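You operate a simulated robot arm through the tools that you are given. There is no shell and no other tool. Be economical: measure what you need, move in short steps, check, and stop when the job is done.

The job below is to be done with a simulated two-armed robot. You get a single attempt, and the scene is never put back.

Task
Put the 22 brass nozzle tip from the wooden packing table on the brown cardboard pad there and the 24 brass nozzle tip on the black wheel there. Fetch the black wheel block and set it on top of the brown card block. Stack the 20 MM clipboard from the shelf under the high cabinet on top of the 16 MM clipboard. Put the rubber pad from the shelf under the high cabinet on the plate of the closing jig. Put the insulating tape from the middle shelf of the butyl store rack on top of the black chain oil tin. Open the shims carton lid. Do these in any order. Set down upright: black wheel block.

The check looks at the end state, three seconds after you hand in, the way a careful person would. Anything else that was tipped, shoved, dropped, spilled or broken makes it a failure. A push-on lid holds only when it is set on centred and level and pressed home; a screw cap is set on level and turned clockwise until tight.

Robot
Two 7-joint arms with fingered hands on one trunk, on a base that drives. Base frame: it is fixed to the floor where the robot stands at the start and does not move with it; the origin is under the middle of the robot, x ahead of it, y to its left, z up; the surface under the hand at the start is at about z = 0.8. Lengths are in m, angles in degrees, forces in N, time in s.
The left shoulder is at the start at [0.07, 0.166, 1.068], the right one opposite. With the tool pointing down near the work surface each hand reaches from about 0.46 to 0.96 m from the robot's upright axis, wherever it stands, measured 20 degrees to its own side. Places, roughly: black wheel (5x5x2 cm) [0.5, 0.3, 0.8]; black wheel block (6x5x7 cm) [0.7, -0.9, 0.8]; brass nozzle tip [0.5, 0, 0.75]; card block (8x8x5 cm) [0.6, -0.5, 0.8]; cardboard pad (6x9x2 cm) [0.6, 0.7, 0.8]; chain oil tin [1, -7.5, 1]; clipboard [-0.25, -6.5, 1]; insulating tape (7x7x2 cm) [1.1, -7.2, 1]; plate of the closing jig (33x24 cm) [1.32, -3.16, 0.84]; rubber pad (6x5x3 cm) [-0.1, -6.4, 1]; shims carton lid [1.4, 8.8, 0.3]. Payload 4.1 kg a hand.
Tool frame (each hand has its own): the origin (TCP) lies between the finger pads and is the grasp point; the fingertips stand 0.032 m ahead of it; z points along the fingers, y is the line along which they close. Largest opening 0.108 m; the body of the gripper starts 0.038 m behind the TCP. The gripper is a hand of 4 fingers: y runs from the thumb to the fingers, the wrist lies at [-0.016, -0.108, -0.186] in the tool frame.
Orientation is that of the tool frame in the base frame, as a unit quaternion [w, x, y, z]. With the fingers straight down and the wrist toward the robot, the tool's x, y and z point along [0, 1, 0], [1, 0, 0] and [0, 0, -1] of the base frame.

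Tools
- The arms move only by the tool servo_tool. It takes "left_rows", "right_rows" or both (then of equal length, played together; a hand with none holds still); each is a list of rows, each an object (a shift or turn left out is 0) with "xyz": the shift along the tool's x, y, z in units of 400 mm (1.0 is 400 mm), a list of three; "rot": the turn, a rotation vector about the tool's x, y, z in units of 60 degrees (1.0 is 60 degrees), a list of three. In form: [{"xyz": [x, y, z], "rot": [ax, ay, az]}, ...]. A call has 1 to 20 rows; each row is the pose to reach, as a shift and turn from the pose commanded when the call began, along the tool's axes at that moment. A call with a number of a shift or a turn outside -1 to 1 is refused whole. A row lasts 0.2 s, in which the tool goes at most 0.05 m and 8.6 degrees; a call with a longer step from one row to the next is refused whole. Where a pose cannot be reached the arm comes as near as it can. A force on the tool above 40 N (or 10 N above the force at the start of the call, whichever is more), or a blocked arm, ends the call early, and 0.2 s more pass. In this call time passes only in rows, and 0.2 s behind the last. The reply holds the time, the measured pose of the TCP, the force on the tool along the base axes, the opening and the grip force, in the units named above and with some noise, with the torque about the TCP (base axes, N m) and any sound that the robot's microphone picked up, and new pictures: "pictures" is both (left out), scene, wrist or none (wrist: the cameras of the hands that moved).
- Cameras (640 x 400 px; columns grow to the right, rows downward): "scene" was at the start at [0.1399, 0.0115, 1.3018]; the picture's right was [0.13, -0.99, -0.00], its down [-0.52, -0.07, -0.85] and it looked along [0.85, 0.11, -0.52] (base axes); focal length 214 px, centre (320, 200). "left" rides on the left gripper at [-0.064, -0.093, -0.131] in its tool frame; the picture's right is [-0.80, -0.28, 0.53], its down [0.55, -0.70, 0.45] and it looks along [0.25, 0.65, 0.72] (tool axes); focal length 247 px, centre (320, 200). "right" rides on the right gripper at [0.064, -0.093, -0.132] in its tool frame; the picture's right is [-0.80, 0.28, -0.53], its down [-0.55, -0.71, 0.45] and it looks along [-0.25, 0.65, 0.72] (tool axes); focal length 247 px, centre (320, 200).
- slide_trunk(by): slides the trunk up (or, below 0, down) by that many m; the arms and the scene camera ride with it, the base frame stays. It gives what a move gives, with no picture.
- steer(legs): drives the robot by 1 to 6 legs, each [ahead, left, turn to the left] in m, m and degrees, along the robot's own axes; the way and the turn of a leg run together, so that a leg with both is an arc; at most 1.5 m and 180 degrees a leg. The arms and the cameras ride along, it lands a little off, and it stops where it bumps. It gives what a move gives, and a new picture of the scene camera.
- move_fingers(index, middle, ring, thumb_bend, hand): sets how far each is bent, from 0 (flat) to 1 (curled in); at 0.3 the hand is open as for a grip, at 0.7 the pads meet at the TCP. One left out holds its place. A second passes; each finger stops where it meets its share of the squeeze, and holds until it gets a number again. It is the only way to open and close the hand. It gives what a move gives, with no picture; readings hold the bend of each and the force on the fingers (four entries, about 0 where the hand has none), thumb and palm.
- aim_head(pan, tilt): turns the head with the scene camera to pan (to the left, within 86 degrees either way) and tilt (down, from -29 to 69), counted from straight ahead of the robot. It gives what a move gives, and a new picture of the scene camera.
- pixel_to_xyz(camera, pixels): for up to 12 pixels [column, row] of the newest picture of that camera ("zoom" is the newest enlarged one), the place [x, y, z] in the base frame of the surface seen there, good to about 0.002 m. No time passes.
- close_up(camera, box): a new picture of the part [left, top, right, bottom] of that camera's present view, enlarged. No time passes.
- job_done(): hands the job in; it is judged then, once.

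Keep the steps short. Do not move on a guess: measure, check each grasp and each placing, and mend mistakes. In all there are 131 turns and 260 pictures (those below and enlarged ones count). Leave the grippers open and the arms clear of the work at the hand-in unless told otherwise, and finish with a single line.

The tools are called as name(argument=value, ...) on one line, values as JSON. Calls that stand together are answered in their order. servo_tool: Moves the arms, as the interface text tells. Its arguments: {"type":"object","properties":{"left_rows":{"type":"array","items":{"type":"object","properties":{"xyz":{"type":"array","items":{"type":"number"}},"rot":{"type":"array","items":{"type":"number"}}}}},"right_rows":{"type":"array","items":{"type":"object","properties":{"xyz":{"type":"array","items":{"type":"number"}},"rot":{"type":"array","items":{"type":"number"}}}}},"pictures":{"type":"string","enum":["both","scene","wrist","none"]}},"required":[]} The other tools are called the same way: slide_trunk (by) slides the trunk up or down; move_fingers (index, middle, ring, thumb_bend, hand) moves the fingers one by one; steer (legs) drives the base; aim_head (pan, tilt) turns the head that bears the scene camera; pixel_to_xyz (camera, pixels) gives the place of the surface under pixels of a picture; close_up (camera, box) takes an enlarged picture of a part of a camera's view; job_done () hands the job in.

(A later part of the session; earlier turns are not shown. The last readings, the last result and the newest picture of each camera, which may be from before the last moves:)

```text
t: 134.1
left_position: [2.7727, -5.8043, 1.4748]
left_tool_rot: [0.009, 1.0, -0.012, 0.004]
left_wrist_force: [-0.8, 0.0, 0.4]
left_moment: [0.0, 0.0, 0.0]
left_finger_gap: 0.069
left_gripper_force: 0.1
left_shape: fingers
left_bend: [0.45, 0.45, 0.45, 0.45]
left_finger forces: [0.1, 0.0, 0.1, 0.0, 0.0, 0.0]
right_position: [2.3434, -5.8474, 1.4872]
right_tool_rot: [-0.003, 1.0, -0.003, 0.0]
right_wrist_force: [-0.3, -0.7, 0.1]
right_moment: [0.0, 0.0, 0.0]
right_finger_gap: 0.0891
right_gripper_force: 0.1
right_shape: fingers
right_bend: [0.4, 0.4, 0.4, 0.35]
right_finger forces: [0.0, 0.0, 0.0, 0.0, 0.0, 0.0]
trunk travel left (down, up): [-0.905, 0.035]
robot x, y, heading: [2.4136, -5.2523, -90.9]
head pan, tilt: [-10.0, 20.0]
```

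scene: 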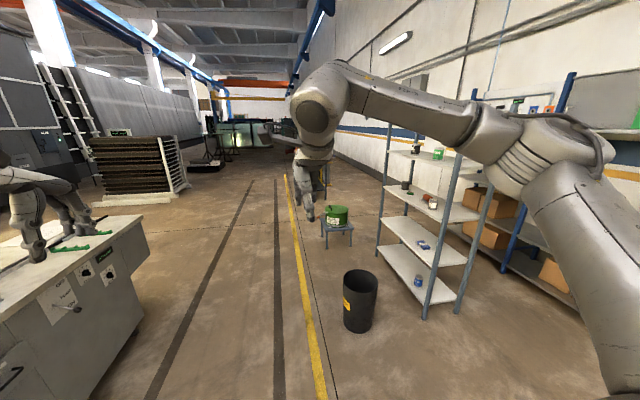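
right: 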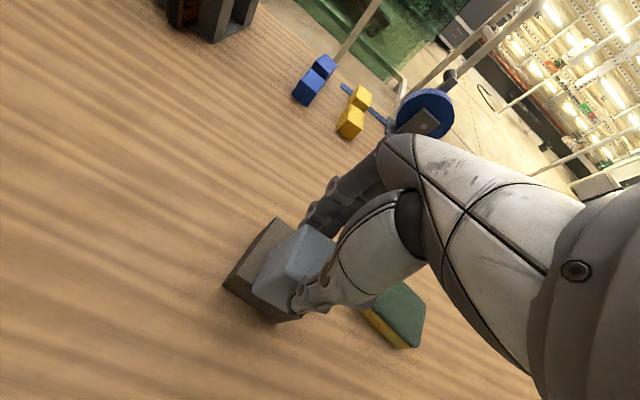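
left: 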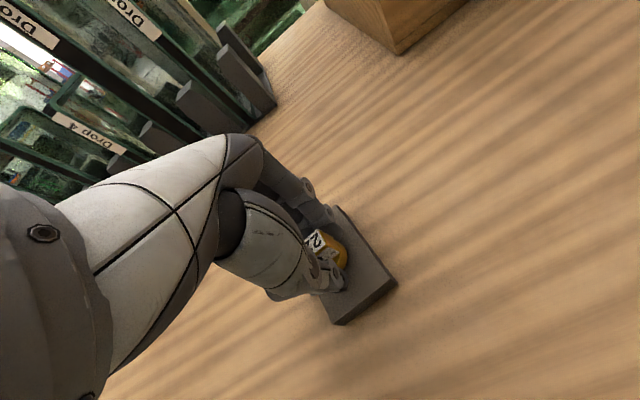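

I see the butyl rack, a bucket, a low stool, and the high cabinet (grey/green) on the wall. I'll zoom in and measure them.

close_up(camera="scene", box=[310, 90, 590, 330])

pixel_to_xyz(camera="scene", pixels=[[360, 275], [345, 325], [372, 325], [336, 212], [324, 246], [350, 245], [425, 316], [379, 255], [458, 312], [432, 203], [405, 187], [440, 112]])

aim_head(pan=-60, tilt=25)

pixel_to_xyz(camera="scene", pixels=[[150, 260], [190, 290], [100, 200], [420, 70], [350, 90], [430, 165], [400, 160], [470, 320], [380, 190], [440, 220]])

```text
1.67 times, centred on (450, 210) of scene
```

zoom: 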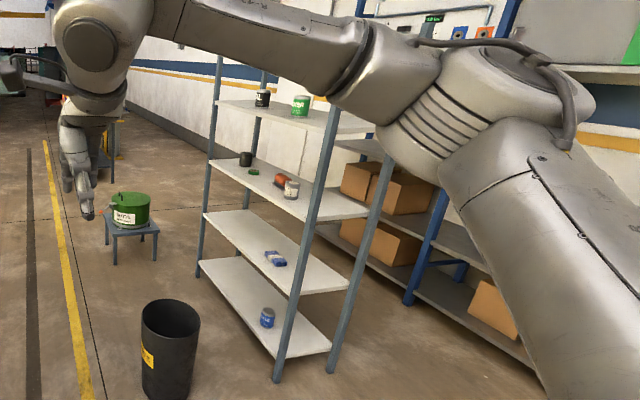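

```text
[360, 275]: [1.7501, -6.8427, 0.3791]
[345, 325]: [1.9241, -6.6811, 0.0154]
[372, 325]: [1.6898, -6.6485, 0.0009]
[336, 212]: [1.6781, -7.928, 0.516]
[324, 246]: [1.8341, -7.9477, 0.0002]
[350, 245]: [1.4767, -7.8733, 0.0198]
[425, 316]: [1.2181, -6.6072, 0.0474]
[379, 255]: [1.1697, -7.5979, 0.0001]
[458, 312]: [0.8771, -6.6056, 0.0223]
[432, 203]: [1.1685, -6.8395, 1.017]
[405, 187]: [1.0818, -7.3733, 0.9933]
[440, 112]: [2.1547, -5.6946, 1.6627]
```

```text
t: 135.2
left_position: [2.7741, -5.8028, 1.4757]
left_tool_rot: [0.01, 1.0, -0.013, 0.005]
left_wrist_force: [0.4, 0.7, 0.3]
left_moment: [-0.03, 0.0, 0.0]
left_finger_gap: 0.0687
left_gripper_force: 0.1
left_shape: fingers
left_bend: [0.45, 0.45, 0.45, 0.45]
left_finger forces: [0.0, 0.0, 0.0, 0.0, 0.1, 0.1]
right_position: [2.3411, -5.848, 1.4883]
right_tool_rot: [-0.004, 1.0, -0.003, 0.0]
right_wrist_force: [0.4, -0.5, -0.2]
right_moment: [0.02, 0.0, 0.01]
right_finger_gap: 0.0889
right_gripper_force: 0.0
right_shape: fingers
right_bend: [0.4, 0.4, 0.4, 0.35]
right_finger forces: [0.1, 0.0, 0.0, 0.0, 0.1, 0.1]
trunk travel left (down, up): [-0.905, 0.035]
robot x, y, heading: [2.4152, -5.2506, -90.9]
head pan, tilt: [-60.0, 25.0]
```

scene: 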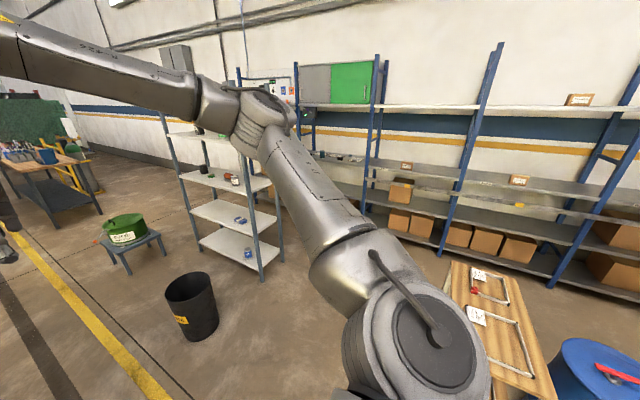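

```text
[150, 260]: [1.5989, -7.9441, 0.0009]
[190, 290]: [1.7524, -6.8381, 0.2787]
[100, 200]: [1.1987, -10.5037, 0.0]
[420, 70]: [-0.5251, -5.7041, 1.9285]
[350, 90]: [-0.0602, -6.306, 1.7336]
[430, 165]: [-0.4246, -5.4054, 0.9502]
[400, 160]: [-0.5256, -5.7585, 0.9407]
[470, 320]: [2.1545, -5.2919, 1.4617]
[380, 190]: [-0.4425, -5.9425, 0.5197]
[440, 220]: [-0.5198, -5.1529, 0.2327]
```

The rack occupies x 0.87–1.22, y -6.6 to -7.6, with the middle shelf at about 0.97. I'll enter the wall corridor through the gap at y of about -5.85, facing -x.

steer(legs=[[0.58, 0, 0], [0, 0, -89], [1.3, 0, 0]])

aim_head(pan=35, tilt=25)

aim_head(pan=10, tilt=25)

```text
t: 148.4
left_position: [0.5617, -6.2304, 1.4762]
left_tool_rot: [-0.011, -0.706, 0.708, 0.003]
left_wrist_force: [0.6, -1.2, -0.4]
left_moment: [0.0, 0.01, -0.01]
left_finger_gap: 0.069
left_gripper_force: 0.0
left_shape: fingers
left_bend: [0.45, 0.45, 0.45, 0.45]
left_finger forces: [0.0, 0.0, 0.1, 0.0, 0.1, 0.0]
right_position: [0.5063, -5.8011, 1.4878]
right_tool_rot: [-0.002, 0.715, -0.7, 0.002]
right_wrist_force: [-0.5, -0.7, -0.5]
right_moment: [-0.04, 0.0, -0.01]
right_finger_gap: 0.0889
right_gripper_force: 0.0
right_shape: fingers
right_bend: [0.4, 0.4, 0.4, 0.35]
right_finger forces: [0.0, 0.0, 0.0, 0.1, 0.0, 0.0]
trunk travel left (down, up): [-0.905, 0.035]
robot x, y, heading: [1.1037, -5.8564, -179.4]
head pan, tilt: [-60.0, 25.0]
```

scene: 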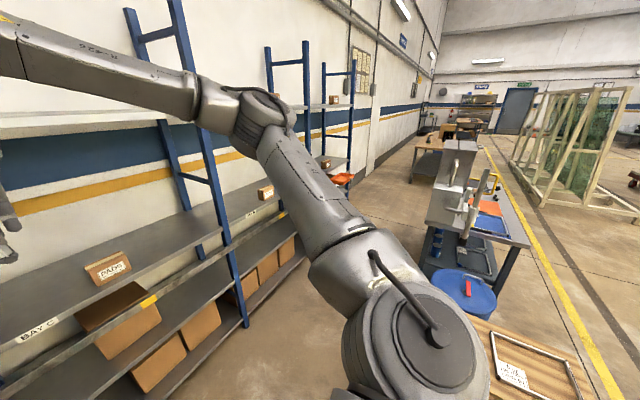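

```text
t: 150.1
left_position: [0.5601, -6.2296, 1.4751]
left_tool_rot: [-0.01, -0.706, 0.708, 0.003]
left_wrist_force: [-0.3, -0.4, 0.1]
left_moment: [-0.04, -0.01, -0.03]
left_finger_gap: 0.0687
left_gripper_force: 0.1
left_shape: fingers
left_bend: [0.45, 0.45, 0.45, 0.45]
left_finger forces: [0.1, 0.0, 0.0, 0.0, 0.0, 0.0]
right_position: [0.5051, -5.802, 1.4872]
right_tool_rot: [-0.002, 0.714, -0.7, 0.002]
right_wrist_force: [0.3, 0.3, 0.1]
right_moment: [-0.03, 0.01, -0.02]
right_finger_gap: 0.089
right_gripper_force: 0.0
right_shape: fingers
right_bend: [0.4, 0.4, 0.4, 0.35]
right_finger forces: [0.0, 0.1, 0.1, 0.1, 0.1, 0.0]
trunk travel left (down, up): [-0.905, 0.035]
robot x, y, heading: [1.1032, -5.8589, -179.7]
head pan, tilt: [35.0, 25.0]
```

scene: 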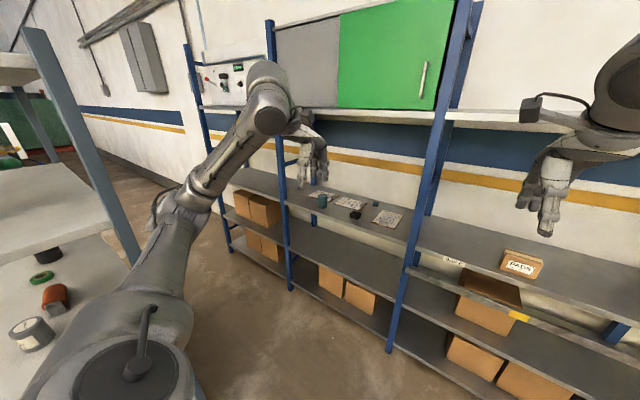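

```text
t: 151.0
left_position: [0.5612, -6.2318, 1.4755]
left_tool_rot: [-0.01, -0.706, 0.708, 0.003]
left_wrist_force: [-1.1, 0.3, -0.1]
left_moment: [-0.01, 0.02, -0.01]
left_finger_gap: 0.0691
left_gripper_force: 0.0
left_shape: fingers
left_bend: [0.45, 0.45, 0.45, 0.45]
left_finger forces: [0.0, 0.1, 0.0, 0.0, 0.0, 0.0]
right_position: [0.5049, -5.8011, 1.4882]
right_tool_rot: [-0.002, 0.714, -0.7, 0.002]
right_wrist_force: [-0.3, 0.3, -0.3]
right_moment: [0.02, 0.02, 0.0]
right_finger_gap: 0.0888
right_gripper_force: 0.1
right_shape: fingers
right_bend: [0.4, 0.4, 0.4, 0.35]
right_finger forces: [0.0, 0.1, 0.1, 0.0, 0.0, 0.1]
trunk travel left (down, up): [-0.905, 0.035]
robot x, y, heading: [1.1041, -5.8582, -179.7]
head pan, tilt: [10.0, 25.0]
```

scene: 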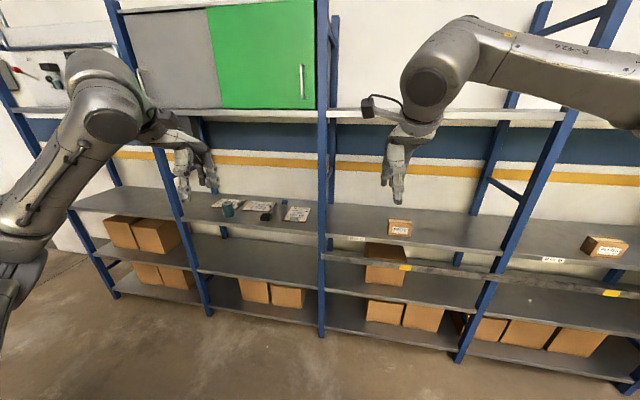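

Clipboards, a can, and a black pad lie on the shelf under the cabinet (pixels 225–300, 200–216). Zooming in and measuring.

close_up(camera="scene", box=[195, 180, 335, 260])

pixel_to_xyz(camera="scene", pixels=[[228, 208], [266, 216], [297, 214], [258, 205], [226, 201], [285, 202], [318, 240], [300, 108], [322, 115], [205, 300], [250, 235], [322, 330]])

```text
4.57 times, centred on (265, 220) of scene
```

zoom: 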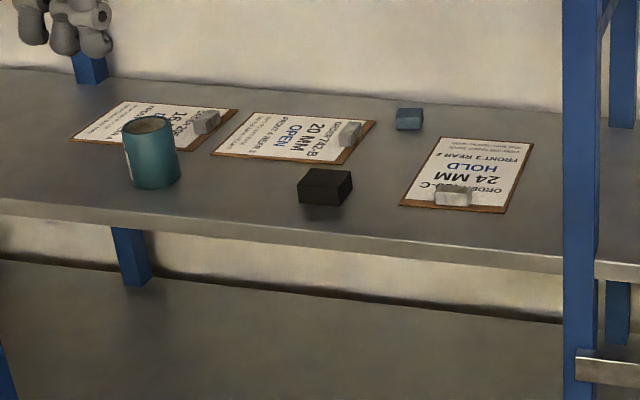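

```text
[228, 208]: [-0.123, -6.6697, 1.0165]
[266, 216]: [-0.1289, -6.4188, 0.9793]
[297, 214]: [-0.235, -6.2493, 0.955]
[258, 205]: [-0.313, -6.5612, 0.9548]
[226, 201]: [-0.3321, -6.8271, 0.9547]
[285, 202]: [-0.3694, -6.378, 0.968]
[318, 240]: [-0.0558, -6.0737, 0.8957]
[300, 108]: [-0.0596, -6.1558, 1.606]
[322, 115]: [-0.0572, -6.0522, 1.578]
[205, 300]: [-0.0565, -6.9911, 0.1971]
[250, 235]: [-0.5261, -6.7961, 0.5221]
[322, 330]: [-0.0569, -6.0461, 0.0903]
```

Measured: 20 MM near (-0.31,-6.56), 16 MM near (-0.33,-6.83), rubber pad near (-0.13,-6.42), shelf about 0.95, upper shelf about 1.55. First I'll lower the trunk and pull the hands in before approaching.

slide_trunk(by=-0.22)

servo_tool(left_rows=[{"xyz": [0, -0.05, 0.06]}, {"xyz": [0, -0.1, 0.12]}, {"xyz": [0, -0.15, 0.2]}], right_rows=[{"xyz": [0, -0.09, 0.06]}, {"xyz": [0, -0.18, 0.12]}, {"xyz": [0, -0.27, 0.2]}], pictures="none")

steer(legs=[[0.57, 0, 0], [0, 0.67, 0]])

```text
t: 153.3
left_position: [0.5608, -6.2309, 1.2543]
left_tool_rot: [-0.01, -0.706, 0.708, 0.002]
left_wrist_force: [-0.4, 0.0, -0.5]
left_moment: [-0.02, -0.01, 0.03]
left_finger_gap: 0.069
left_gripper_force: 0.0
left_shape: fingers
left_bend: [0.45, 0.45, 0.45, 0.45]
left_finger forces: [0.0, 0.0, 0.1, 0.1, 0.0, 0.1]
right_position: [0.5051, -5.8009, 1.2672]
right_tool_rot: [-0.002, 0.715, -0.7, 0.002]
right_wrist_force: [0.0, 0.1, 0.1]
right_moment: [-0.04, 0.0, 0.0]
right_finger_gap: 0.089
right_gripper_force: 0.0
right_shape: fingers
right_bend: [0.4, 0.4, 0.4, 0.35]
right_finger forces: [0.0, 0.2, 0.0, 0.0, 0.0, 0.0]
trunk travel left (down, up): [-0.685, 0.255]
robot x, y, heading: [1.1053, -5.8564, -179.6]
head pan, tilt: [10.0, 25.0]
```

```text
t: 154.2
left_position: [0.6201, -6.233, 1.1754]
left_tool_rot: [-0.011, -0.707, 0.708, 0.003]
left_wrist_force: [-0.7, 0.3, 0.0]
left_moment: [-0.02, -0.01, -0.03]
left_finger_gap: 0.0688
left_gripper_force: 0.2
left_shape: fingers
left_bend: [0.45, 0.45, 0.45, 0.45]
left_finger forces: [0.1, 0.1, 0.0, 0.0, 0.1, 0.0]
right_position: [0.6129, -5.8012, 1.1864]
right_tool_rot: [-0.001, 0.714, -0.701, 0.001]
right_wrist_force: [0.1, 0.2, -0.8]
right_moment: [0.0, -0.02, -0.03]
right_finger_gap: 0.0889
right_gripper_force: 0.2
right_shape: fingers
right_bend: [0.4, 0.4, 0.4, 0.35]
right_finger forces: [0.1, 0.1, 0.1, 0.0, 0.0, 0.1]
trunk travel left (down, up): [-0.685, 0.255]
robot x, y, heading: [1.1039, -5.8589, -179.8]
head pan, tilt: [10.0, 25.0]
```

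```text
t: 160.7
left_position: [0.0547, -6.8946, 1.1752]
left_tool_rot: [-0.01, -0.707, 0.707, 0.003]
left_wrist_force: [-0.1, 0.5, 0.3]
left_moment: [-0.02, 0.01, 0.0]
left_finger_gap: 0.069
left_gripper_force: 0.1
left_shape: fingers
left_bend: [0.45, 0.45, 0.45, 0.45]
left_finger forces: [0.0, 0.0, 0.0, 0.1, 0.1, 0.0]
right_position: [0.0449, -6.4637, 1.1867]
right_tool_rot: [-0.002, 0.715, -0.699, 0.001]
right_wrist_force: [-1.2, -1.2, -0.1]
right_moment: [0.0, -0.02, 0.01]
right_finger_gap: 0.0894
right_gripper_force: 0.1
right_shape: fingers
right_bend: [0.4, 0.4, 0.4, 0.35]
right_finger forces: [0.0, 0.0, 0.1, 0.1, 0.0, 0.0]
trunk travel left (down, up): [-0.685, 0.255]
robot x, y, heading: [0.5376, -6.5179, -179.4]
head pan, tilt: [10.0, 25.0]
```

scene: 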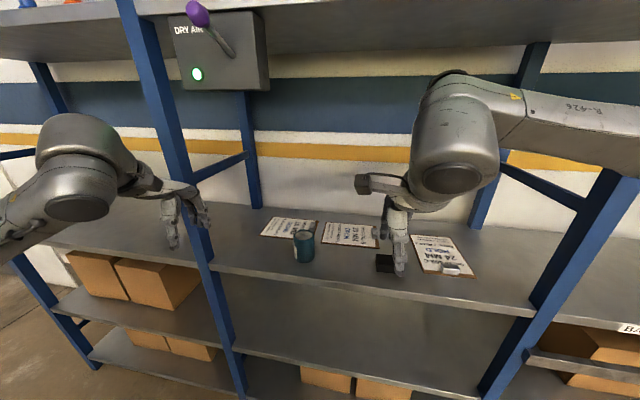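

aim_head(pan=0, tilt=35)

close_up(camera="scene", box=[215, 150, 405, 270])

close_up(camera="right", box=[0, 0, 640, 400])

```text
t: 161.4
left_position: [0.0553, -6.894, 1.1747]
left_tool_rot: [0.01, 0.707, -0.707, -0.003]
left_wrist_force: [-0.3, 0.6, -0.1]
left_moment: [0.05, 0.03, -0.01]
left_finger_gap: 0.0688
left_gripper_force: 0.0
left_shape: fingers
left_bend: [0.45, 0.45, 0.45, 0.45]
left_finger forces: [0.1, 0.0, 0.1, 0.0, 0.1, 0.0]
right_position: [0.0464, -6.4645, 1.1875]
right_tool_rot: [-0.002, 0.715, -0.699, 0.001]
right_wrist_force: [0.3, 0.5, -0.7]
right_moment: [-0.02, -0.02, 0.01]
right_finger_gap: 0.089
right_gripper_force: 0.1
right_shape: fingers
right_bend: [0.4, 0.4, 0.4, 0.35]
right_finger forces: [0.0, 0.0, 0.0, 0.0, 0.0, 0.1]
trunk travel left (down, up): [-0.685, 0.255]
robot x, y, heading: [0.539, -6.5196, -179.6]
head pan, tilt: [0.0, 35.0]
```

scene: 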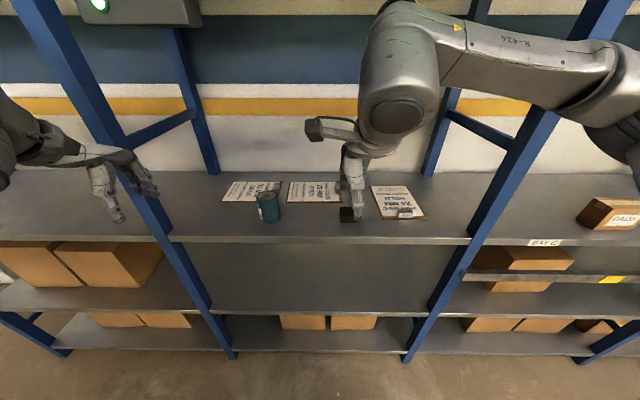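

```text
3.33 times, centred on (310, 210) of scene
```

zoom: 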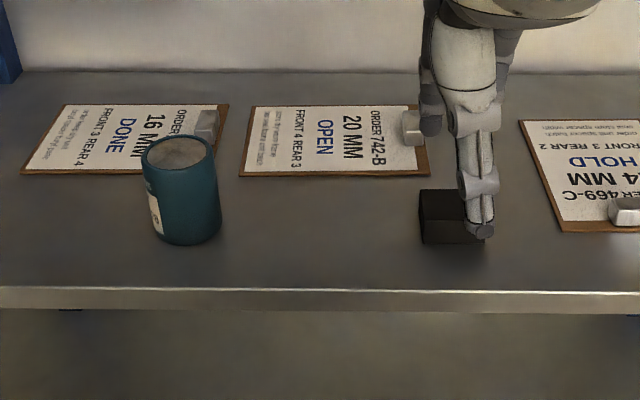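

```text
1.00 times, centred on (320, 200) of right (not enlarged: the box is as wide or as high as the picture)
```

zoom: 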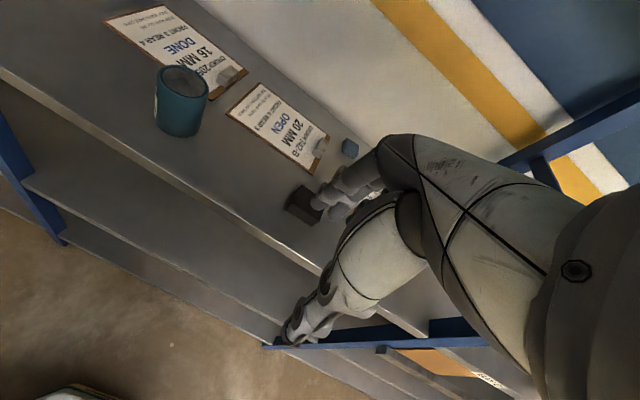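

The boards lie flat along y with the clips at the +y ends. I'll measure corners, clips, cup and pad from this right-hand view.

pixel_to_xyz(camera="zoom", pixels=[[258, 84], [229, 113], [326, 140], [304, 169], [320, 146], [160, 8], [108, 22], [244, 73], [226, 73], [182, 78], [180, 110], [301, 193]])

close_up(camera="right", box=[200, 70, 360, 220])

```text
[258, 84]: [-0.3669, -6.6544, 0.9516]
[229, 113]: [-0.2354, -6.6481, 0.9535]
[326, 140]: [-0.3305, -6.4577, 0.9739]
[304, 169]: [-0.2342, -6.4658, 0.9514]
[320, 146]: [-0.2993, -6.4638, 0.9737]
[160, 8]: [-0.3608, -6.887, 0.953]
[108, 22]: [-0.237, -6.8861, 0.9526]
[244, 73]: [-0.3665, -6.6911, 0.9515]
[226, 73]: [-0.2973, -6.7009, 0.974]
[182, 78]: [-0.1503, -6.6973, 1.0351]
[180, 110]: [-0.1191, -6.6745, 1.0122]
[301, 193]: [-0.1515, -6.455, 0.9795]
```

```text
2.67 times, centred on (280, 145) of right
```

zoom: 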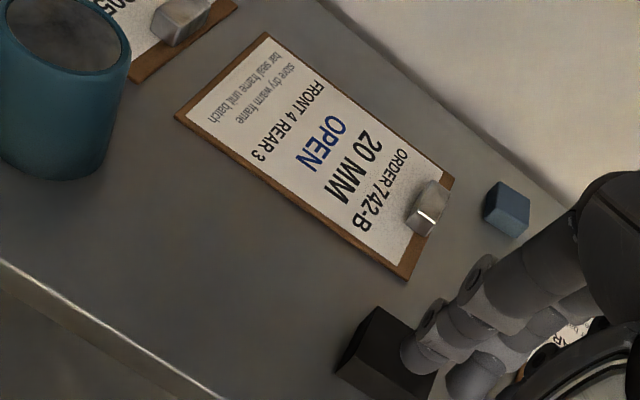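

pixel_to_xyz(camera="zoom", pixels=[[450, 182], [405, 276], [437, 183], [422, 235], [412, 212], [428, 210], [447, 192], [440, 215], [505, 195], [370, 320], [230, 5], [200, 8]])

```text
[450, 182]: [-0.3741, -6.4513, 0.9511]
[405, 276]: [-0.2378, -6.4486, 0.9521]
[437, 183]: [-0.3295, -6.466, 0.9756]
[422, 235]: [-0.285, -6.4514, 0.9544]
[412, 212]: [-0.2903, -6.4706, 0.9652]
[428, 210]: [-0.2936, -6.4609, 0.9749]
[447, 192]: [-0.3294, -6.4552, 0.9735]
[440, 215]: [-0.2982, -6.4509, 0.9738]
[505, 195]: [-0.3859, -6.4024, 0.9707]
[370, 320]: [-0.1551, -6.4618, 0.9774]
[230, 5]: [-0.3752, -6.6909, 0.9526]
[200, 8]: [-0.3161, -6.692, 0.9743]
```

The clip is 4.5×2 cm at x -0.33 to -0.285, y -6.472 to -6.451, top 0.975, so I'll grip it across y. The 20 MM board must shift by Δy of about -0.27 to lie on board 16 just clear of its clip. I'll turn the right hand 90° and pre-shape the fingers.

servo_tool(right_rows=[{"rot": [0, 0, 0.14]}, {"rot": [0, 0, 0.28]}, {"rot": [0, 0, 0.42]}, {"rot": [0, 0, 0.56]}, {"rot": [0, 0, 0.7]}, {"rot": [0, 0, 0.84]}], pictures="none")

servo_tool(right_rows=[{"rot": [0, 0, 0.14]}, {"rot": [0, 0, 0.28]}, {"rot": [0, 0, 0.42]}, {"rot": [0, 0, 0.56]}, {"rot": [0, 0, 0.68]}], pictures="scene")

move_fingers(hand="right", index=0.47, middle=0.47, ring=0.47, thumb_bend=0.47)

```text
t: 162.8
left_position: [0.0561, -6.8958, 1.1745]
left_tool_rot: [0.01, 0.708, -0.707, -0.003]
left_wrist_force: [-0.3, -0.5, 0.4]
left_moment: [0.01, 0.0, -0.01]
left_finger_gap: 0.0687
left_gripper_force: 0.0
left_shape: fingers
left_bend: [0.45, 0.45, 0.45, 0.45]
left_finger forces: [0.1, 0.0, 0.0, 0.0, 0.0, 0.0]
right_position: [0.0464, -6.4634, 1.1857]
right_tool_rot: [0.004, -0.347, 0.938, 0.0]
right_wrist_force: [-0.3, -0.3, 0.5]
right_moment: [0.02, -0.04, 0.0]
right_finger_gap: 0.0891
right_gripper_force: 0.1
right_shape: fingers
right_bend: [0.4, 0.4, 0.4, 0.35]
right_finger forces: [0.0, 0.0, 0.1, 0.1, 0.1, 0.1]
trunk travel left (down, up): [-0.685, 0.255]
robot x, y, heading: [0.538, -6.5195, -179.6]
head pan, tilt: [0.0, 35.0]
```

```text
t: 164.0
left_position: [0.055, -6.8946, 1.1747]
left_tool_rot: [0.01, 0.708, -0.706, -0.003]
left_wrist_force: [0.4, 0.2, -0.3]
left_moment: [0.01, 0.03, 0.0]
left_finger_gap: 0.0689
left_gripper_force: 0.0
left_shape: fingers
left_bend: [0.45, 0.45, 0.45, 0.45]
left_finger forces: [0.0, 0.0, 0.0, 0.0, 0.0, 0.1]
right_position: [0.0462, -6.4632, 1.1854]
right_tool_rot: [0.003, 0.001, 1.0, 0.001]
right_wrist_force: [-0.1, -0.4, 0.3]
right_moment: [0.01, 0.02, 0.03]
right_finger_gap: 0.0892
right_gripper_force: 0.1
right_shape: fingers
right_bend: [0.4, 0.4, 0.4, 0.35]
right_finger forces: [0.0, 0.0, 0.1, 0.0, 0.0, 0.1]
trunk travel left (down, up): [-0.685, 0.255]
robot x, y, heading: [0.5396, -6.5182, -179.5]
head pan, tilt: [0.0, 35.0]
```

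scene: 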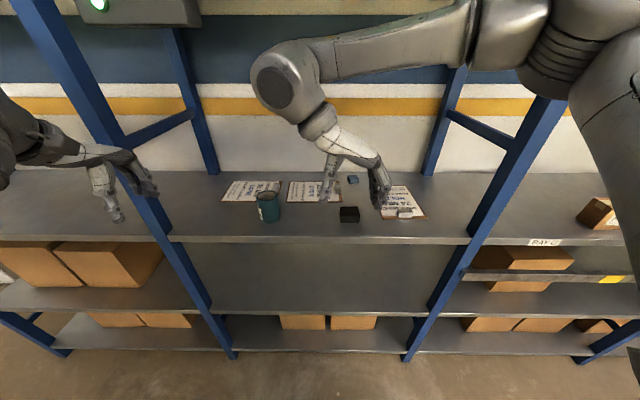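

```text
t: 165.0
left_position: [0.0551, -6.896, 1.1749]
left_tool_rot: [0.01, 0.707, -0.707, -0.003]
left_wrist_force: [0.1, 0.0, -0.5]
left_moment: [0.0, 0.0, 0.01]
left_finger_gap: 0.0688
left_gripper_force: 0.1
left_shape: fingers
left_bend: [0.45, 0.45, 0.45, 0.45]
left_finger forces: [0.0, 0.0, 0.0, 0.1, 0.0, 0.1]
right_position: [0.0464, -6.4626, 1.1855]
right_tool_rot: [0.003, 0.0, 1.0, 0.0]
right_wrist_force: [0.7, 1.1, 0.0]
right_moment: [0.03, 0.0, 0.03]
right_finger_gap: 0.0641
right_gripper_force: 0.0
right_shape: fingers
right_bend: [0.47, 0.47, 0.47, 0.47]
right_finger forces: [0.0, 0.0, 0.1, 0.1, 0.0, 0.0]
trunk travel left (down, up): [-0.685, 0.255]
robot x, y, heading: [0.5369, -6.5202, -179.2]
head pan, tilt: [0.0, 35.0]
```

pixel_to_xyz(camera="scene", pixels=[[285, 85], [290, 48], [330, 50], [400, 20], [330, 60]])

servo_tool(right_rows=[{"xyz": [0.0, 0, 0.1]}, {"xyz": [0.12, 0, 0.12]}, {"xyz": [0.24, 0, 0.12]}, {"xyz": [0.36, 0, 0.12]}], pictures="scene")

```text
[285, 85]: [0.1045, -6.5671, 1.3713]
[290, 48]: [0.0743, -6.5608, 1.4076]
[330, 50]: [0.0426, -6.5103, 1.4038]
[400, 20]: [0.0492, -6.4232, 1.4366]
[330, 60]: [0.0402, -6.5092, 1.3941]
```

```text
t: 166.0
left_position: [0.0538, -6.8962, 1.1741]
left_tool_rot: [-0.01, -0.707, 0.708, 0.003]
left_wrist_force: [0.0, 0.0, -0.2]
left_moment: [0.01, -0.02, -0.01]
left_finger_gap: 0.0692
left_gripper_force: 0.1
left_shape: fingers
left_bend: [0.45, 0.45, 0.45, 0.45]
left_finger forces: [0.0, 0.0, 0.0, 0.1, 0.0, 0.0]
right_position: [-0.0978, -6.4629, 1.1361]
right_tool_rot: [0.003, -0.001, 1.0, 0.001]
right_wrist_force: [0.5, 0.2, -0.4]
right_moment: [0.01, -0.05, 0.0]
right_finger_gap: 0.0642
right_gripper_force: 0.1
right_shape: fingers
right_bend: [0.47, 0.47, 0.47, 0.47]
right_finger forces: [0.1, 0.0, 0.0, 0.1, 0.1, 0.0]
trunk travel left (down, up): [-0.685, 0.255]
robot x, y, heading: [0.5419, -6.5172, -179.4]
head pan, tilt: [0.0, 35.0]
```

scene: 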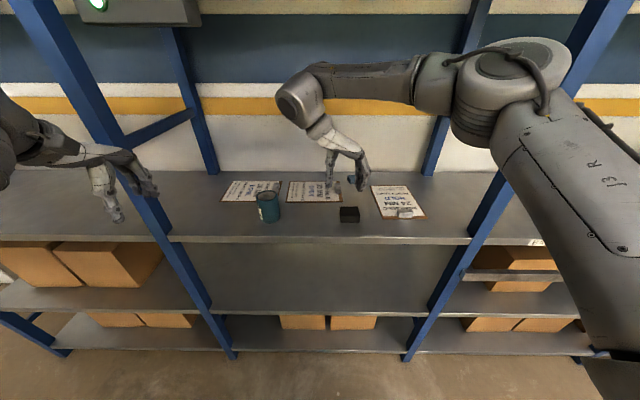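

Elbow is near the right post; measuring that clearance.

pixel_to_xyz(camera="scene", pixels=[[530, 60], [560, 70], [545, 110], [500, 150], [470, 130], [500, 190], [485, 220], [600, 20]])

```text
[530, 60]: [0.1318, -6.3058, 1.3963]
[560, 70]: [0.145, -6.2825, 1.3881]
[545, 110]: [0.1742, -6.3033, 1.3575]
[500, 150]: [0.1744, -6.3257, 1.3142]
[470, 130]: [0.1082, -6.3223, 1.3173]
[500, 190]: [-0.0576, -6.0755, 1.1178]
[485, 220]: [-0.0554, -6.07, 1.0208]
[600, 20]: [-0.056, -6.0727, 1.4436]
```

Clear by 20 cm. Continuing to above the clip.

servo_tool(right_rows=[{"xyz": [0.12, 0, 0]}, {"xyz": [0.24, 0, 0]}, {"xyz": [0.36, 0, 0]}, {"xyz": [0.48, 0, 0]}, {"xyz": [0.523, 0.005, 0.05]}, {"xyz": [0.523, 0.005, 0.15]}, {"xyz": [0.523, 0.005, 0.24]}], pictures="both")

close_up(camera="scene", box=[270, 130, 410, 230])

close_up(camera="right", box=[200, 130, 440, 380])

```text
t: 167.6
left_position: [0.0528, -6.8935, 1.1742]
left_tool_rot: [0.011, 0.708, -0.707, -0.002]
left_wrist_force: [-0.1, 0.2, -0.2]
left_moment: [-0.02, 0.02, 0.02]
left_finger_gap: 0.0691
left_gripper_force: 0.0
left_shape: fingers
left_bend: [0.45, 0.45, 0.45, 0.45]
left_finger forces: [0.0, 0.1, 0.0, 0.0, 0.0, 0.1]
right_position: [-0.2382, -6.4397, 1.0425]
right_tool_rot: [0.003, 0.001, 1.0, 0.0]
right_wrist_force: [-0.2, 0.8, -0.4]
right_moment: [-0.04, -0.05, 0.0]
right_finger_gap: 0.0637
right_gripper_force: 0.0
right_shape: fingers
right_bend: [0.47, 0.47, 0.47, 0.47]
right_finger forces: [0.0, 0.1, 0.0, 0.0, 0.0, 0.0]
right hand out of reach, approached as far as the arm can: row 3, 4, 5, 6, 7
trunk travel left (down, up): [-0.685, 0.255]
robot x, y, heading: [0.5399, -6.5183, -179.4]
head pan, tilt: [0.0, 35.0]
```

scene: 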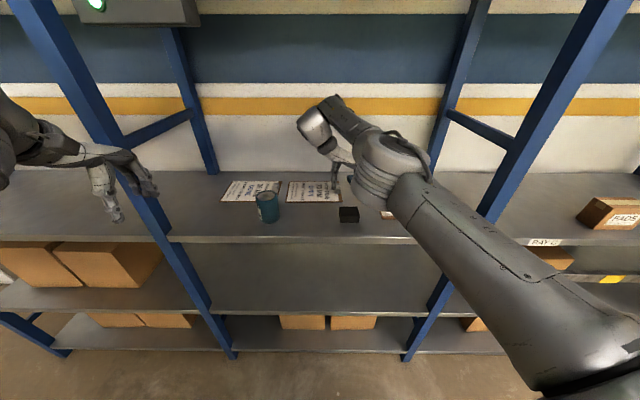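
right: 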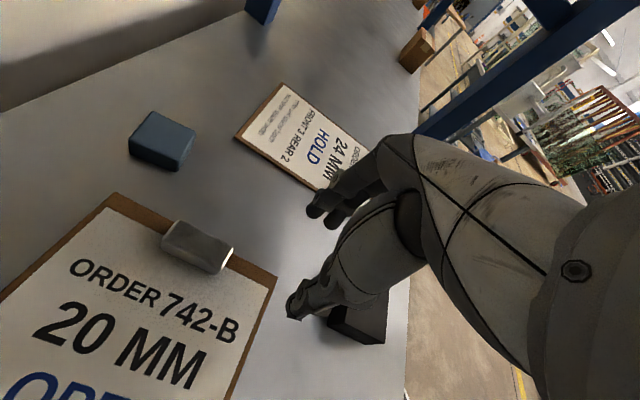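

```text
4.00 times, centred on (340, 180) of scene
```

zoom: 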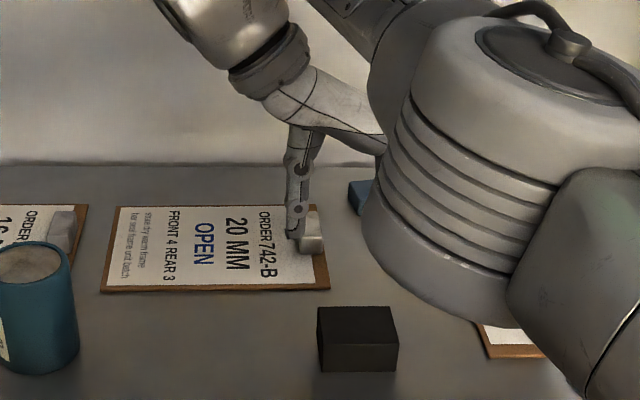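

```text
1.60 times, centred on (320, 255) of right
```

zoom: 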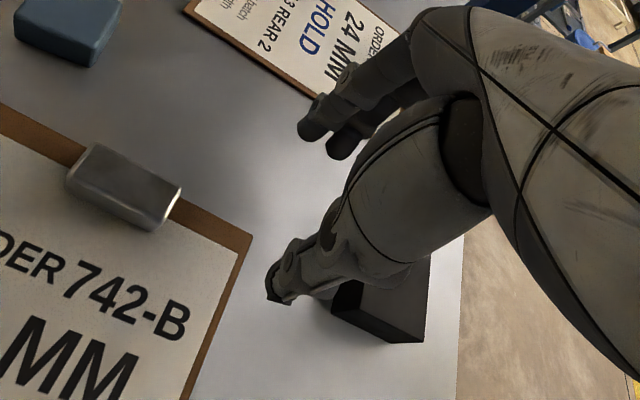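

The arm is 7 cm short of reach. I'll drive the base 9 cm closer and 2 cm left; the fingertips at 1.01 clear everything.

steer(legs=[[0.09, 0.02, 0]])

close_up(camera="right", box=[160, 100, 480, 380])

```text
t: 168.7
left_position: [-0.0368, -6.917, 1.1748]
left_tool_rot: [0.011, 0.708, -0.707, -0.004]
left_wrist_force: [0.2, -0.1, 0.4]
left_moment: [0.04, -0.01, 0.01]
left_finger_gap: 0.0688
left_gripper_force: 0.0
left_shape: fingers
left_bend: [0.45, 0.45, 0.45, 0.45]
left_finger forces: [0.0, 0.0, 0.0, 0.1, 0.1, 0.0]
right_position: [-0.3282, -6.4608, 1.0424]
right_tool_rot: [0.003, -0.001, 1.0, 0.001]
right_wrist_force: [-0.6, -0.3, -0.1]
right_moment: [-0.01, -0.01, 0.02]
right_finger_gap: 0.0637
right_gripper_force: 0.0
right_shape: fingers
right_bend: [0.47, 0.47, 0.47, 0.47]
right_finger forces: [0.0, 0.0, 0.0, 0.0, 0.0, 0.1]
trunk travel left (down, up): [-0.685, 0.255]
robot x, y, heading: [0.4453, -6.5375, -179.0]
head pan, tilt: [0.0, 35.0]
```

scene: 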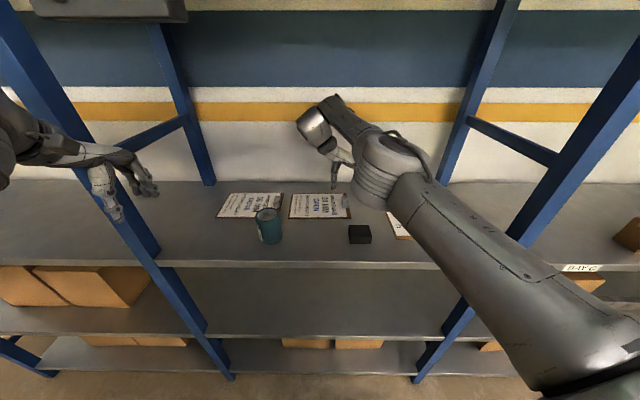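

```text
1.43 times, centred on (320, 240) of right
```

zoom: 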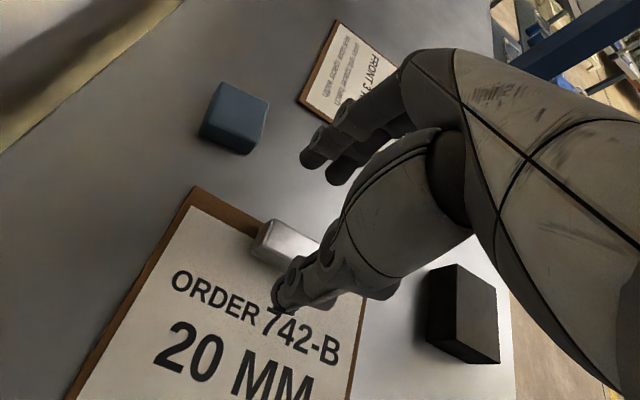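

The left hand is close to the left post, so I'll pull it up, back and inward. Meanwhile I'll centre the right hand on the clip and lower to TCP z of about 0.991.

servo_tool(left_rows=[{"xyz": [-0.05, -0.05, -0.06]}, {"xyz": [-0.1, -0.1, -0.12]}, {"xyz": [-0.15, -0.15, -0.2]}, {"xyz": [-0.2, -0.2, -0.28]}, {"xyz": [-0.2, -0.25, -0.3]}], right_rows=[{"xyz": [-0.02, 0, 0]}, {"xyz": [-0.053, 0, 0]}, {"xyz": [-0.053, 0, 0.05]}, {"xyz": [-0.053, 0, 0.1]}, {"xyz": [-0.053, 0, 0.128]}], pictures="wrist")

close_up(camera="right", box=[200, 150, 420, 370])

close_up(camera="scene", box=[270, 130, 410, 250])

```text
t: 169.9
left_position: [0.0656, -6.8373, 1.2916]
left_tool_rot: [0.008, 0.707, -0.707, -0.001]
left_wrist_force: [0.7, -0.6, 0.2]
left_moment: [0.02, -0.02, 0.0]
left_finger_gap: 0.0693
left_gripper_force: 0.0
left_shape: fingers
left_bend: [0.45, 0.45, 0.45, 0.45]
left_finger forces: [0.0, 0.0, 0.0, 0.0, 0.0, 0.0]
right_position: [-0.3085, -6.4648, 0.991]
right_tool_rot: [0.003, -0.001, 1.0, 0.001]
right_wrist_force: [-0.4, -0.2, -0.1]
right_moment: [0.03, 0.01, 0.0]
right_finger_gap: 0.0639
right_gripper_force: 0.1
right_shape: fingers
right_bend: [0.47, 0.47, 0.47, 0.47]
right_finger forces: [0.0, 0.1, 0.0, 0.1, 0.1, 0.1]
trunk travel left (down, up): [-0.685, 0.255]
robot x, y, heading: [0.4454, -6.5414, -179.2]
head pan, tilt: [0.0, 35.0]
```

right: 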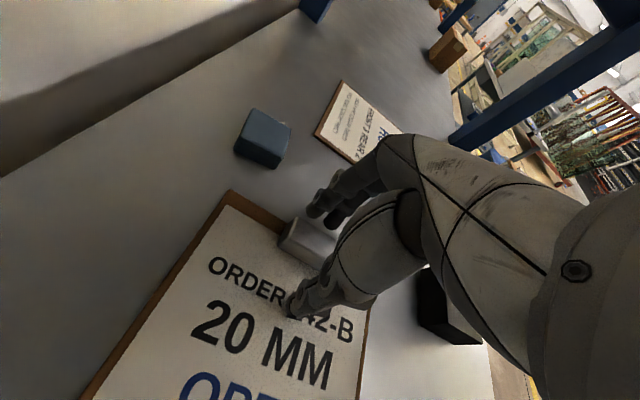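
left: 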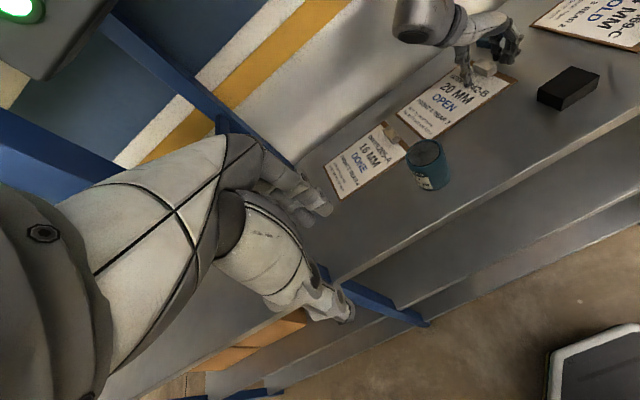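

```text
1.82 times, centred on (310, 260) of right
```

zoom: 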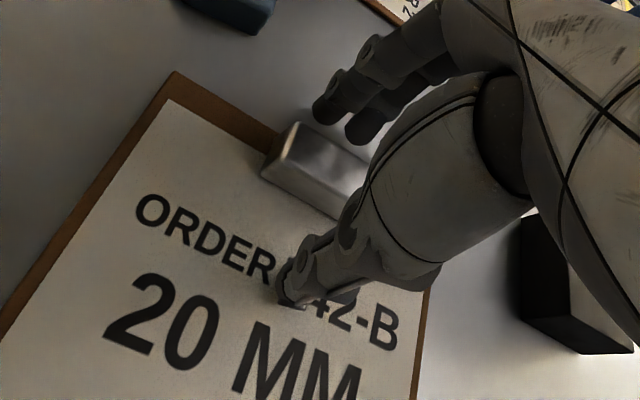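

```text
3.33 times, centred on (340, 190) of scene
```

zoom: 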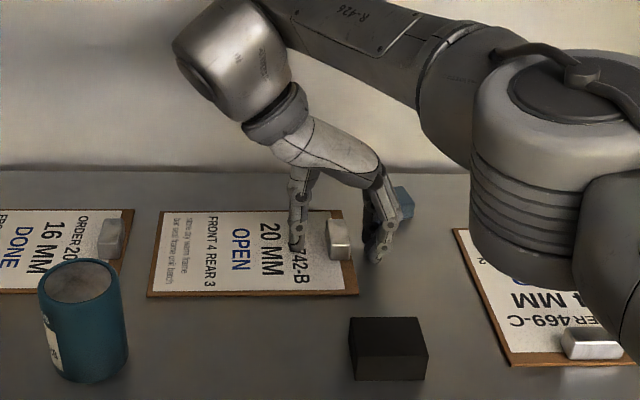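

The clip is between thumb and fingers. Closing the fingers.

move_fingers(hand="right", index=0.75, middle=0.75, ring=0.75, thumb_bend=0.75)

close_up(camera="right", box=[200, 150, 420, 370])

```text
t: 170.9
left_position: [0.0664, -6.8354, 1.2915]
left_tool_rot: [0.01, 0.707, -0.707, -0.003]
left_wrist_force: [0.2, 0.6, -0.2]
left_moment: [0.01, 0.0, -0.03]
left_finger_gap: 0.0687
left_gripper_force: 0.0
left_shape: fingers
left_bend: [0.45, 0.45, 0.45, 0.45]
left_finger forces: [0.0, 0.0, 0.0, 0.1, 0.0, 0.1]
right_position: [-0.3074, -6.4633, 0.9927]
right_tool_rot: [0.003, 0.0, 1.0, 0.001]
right_wrist_force: [-0.2, 0.5, 1.4]
right_moment: [-0.45, 0.14, 0.0]
right_finger_gap: 0.0193
right_gripper_force: 22.0
right_shape: fingers
right_bend: [0.72, 0.66, 0.74, 0.64]
right_finger forces: [7.7, 7.6, 4.4, 0.0, 23.9, 0.0]
trunk travel left (down, up): [-0.685, 0.255]
robot x, y, heading: [0.4468, -6.5402, -179.4]
head pan, tilt: [0.0, 35.0]
```

```text
1.82 times, centred on (310, 260) of right
```

zoom: 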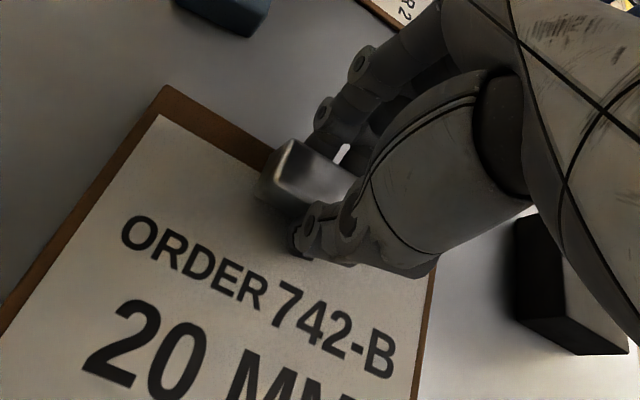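

Gripped at 22 N. I'll lift about 6 cm and check sag.

servo_tool(right_rows=[{"xyz": [0, 0, -0.03]}, {"xyz": [0, 0, -0.07]}, {"xyz": [0, 0, -0.11]}, {"xyz": [0, 0, -0.15]}], pictures="both")

close_up(camera="scene", box=[210, 130, 390, 260])

pixel_to_xyz(camera="zoom", pixels=[[285, 210], [400, 200], [320, 185], [400, 160], [345, 195]])

```text
t: 171.9
left_position: [0.0668, -6.8361, 1.2924]
left_tool_rot: [-0.009, -0.707, 0.708, 0.002]
left_wrist_force: [-0.4, 0.1, 0.7]
left_moment: [0.0, 0.01, 0.02]
left_finger_gap: 0.0689
left_gripper_force: 0.0
left_shape: fingers
left_bend: [0.45, 0.45, 0.45, 0.45]
left_finger forces: [0.1, 0.0, 0.0, 0.1, 0.0, 0.0]
right_position: [-0.3071, -6.4617, 1.0522]
right_tool_rot: [0.003, 0.0, 1.0, 0.001]
right_wrist_force: [-0.2, -0.5, -0.7]
right_moment: [0.05, -0.03, -0.03]
right_finger_gap: 0.0189
right_gripper_force: 19.8
right_shape: fingers
right_bend: [0.73, 0.72, 0.75, 0.63]
right_finger forces: [9.0, 8.7, 3.9, 0.0, 18.0, 0.1]
trunk travel left (down, up): [-0.685, 0.255]
robot x, y, heading: [0.445, -6.5379, -179.4]
head pan, tilt: [0.0, 35.0]
```

scene: 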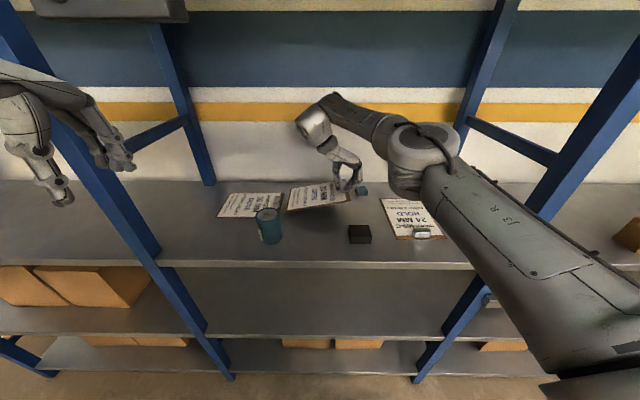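
right: 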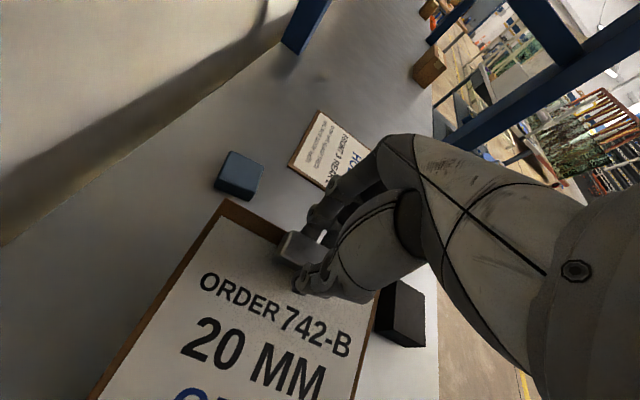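

```text
3.08 times, centred on (300, 195) of scene
```

zoom: 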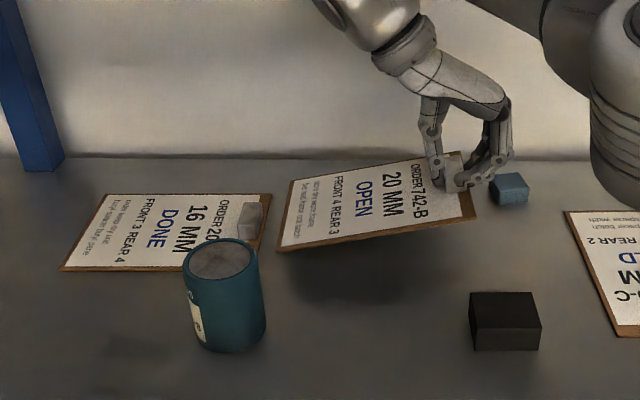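

```text
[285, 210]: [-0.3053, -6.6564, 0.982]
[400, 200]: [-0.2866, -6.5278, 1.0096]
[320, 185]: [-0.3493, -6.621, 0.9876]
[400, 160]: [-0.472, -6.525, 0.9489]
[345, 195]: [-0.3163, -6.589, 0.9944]
```

It sags about 12° but is held. I'll tilt the hand to level it and move left 0.27 m, 3 cm higher.

servo_tool(right_rows=[{"xyz": [0, 0, -0.08], "rot": [0.1, 0, 0]}, {"xyz": [0, -0.05, -0.1], "rot": [0.2, 0, 0]}, {"xyz": [0, -0.15, -0.1], "rot": [0.21, 0, 0]}, {"xyz": [0, -0.25, -0.1], "rot": [0.21, 0, 0]}, {"xyz": [0, -0.35, -0.1], "rot": [0.21, 0, 0]}, {"xyz": [0, -0.45, -0.1], "rot": [0.21, 0, 0]}], pictures="scene")

close_up(camera="scene", box=[190, 110, 390, 260])

```text
t: 173.3
left_position: [0.0675, -6.838, 1.2918]
left_tool_rot: [-0.01, -0.707, 0.707, 0.003]
left_wrist_force: [0.2, 0.1, 0.7]
left_moment: [0.02, -0.01, -0.02]
left_finger_gap: 0.0689
left_gripper_force: 0.1
left_shape: fingers
left_bend: [0.45, 0.45, 0.45, 0.45]
left_finger forces: [0.0, 0.0, 0.1, 0.1, 0.0, 0.0]
right_position: [-0.2653, -6.6207, 1.083]
right_tool_rot: [0.003, 0.0, 0.994, -0.107]
right_wrist_force: [0.2, -0.5, 0.3]
right_moment: [0.09, 0.0, 0.02]
right_finger_gap: 0.0189
right_gripper_force: 19.5
right_shape: fingers
right_bend: [0.73, 0.73, 0.75, 0.63]
right_finger forces: [8.7, 8.7, 3.3, 0.0, 17.8, 0.0]
right hand out of reach, approached as far as the arm can: row 4, 5, 6
trunk travel left (down, up): [-0.685, 0.255]
robot x, y, heading: [0.4511, -6.5376, -179.5]
head pan, tilt: [0.0, 35.0]
```

scene: 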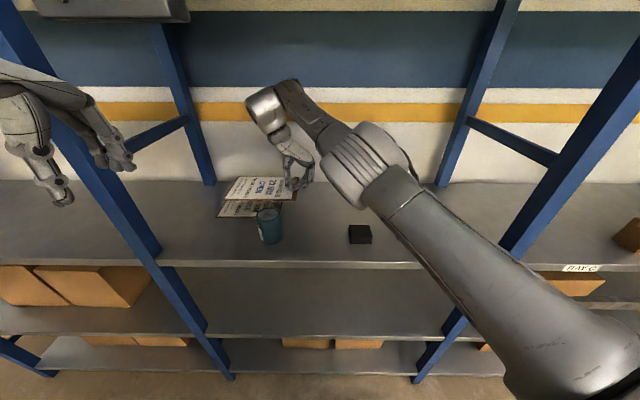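

```text
2.67 times, centred on (290, 185) of scene
```

zoom: 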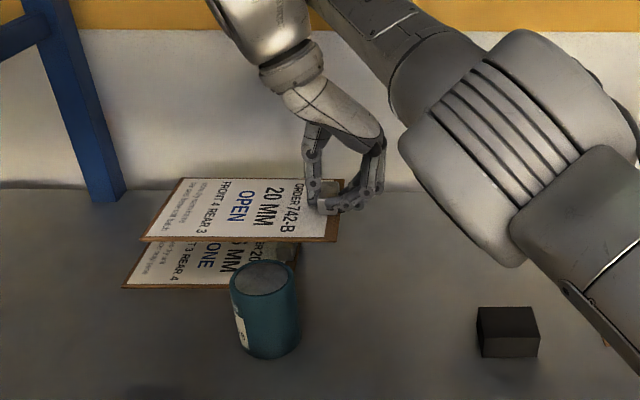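

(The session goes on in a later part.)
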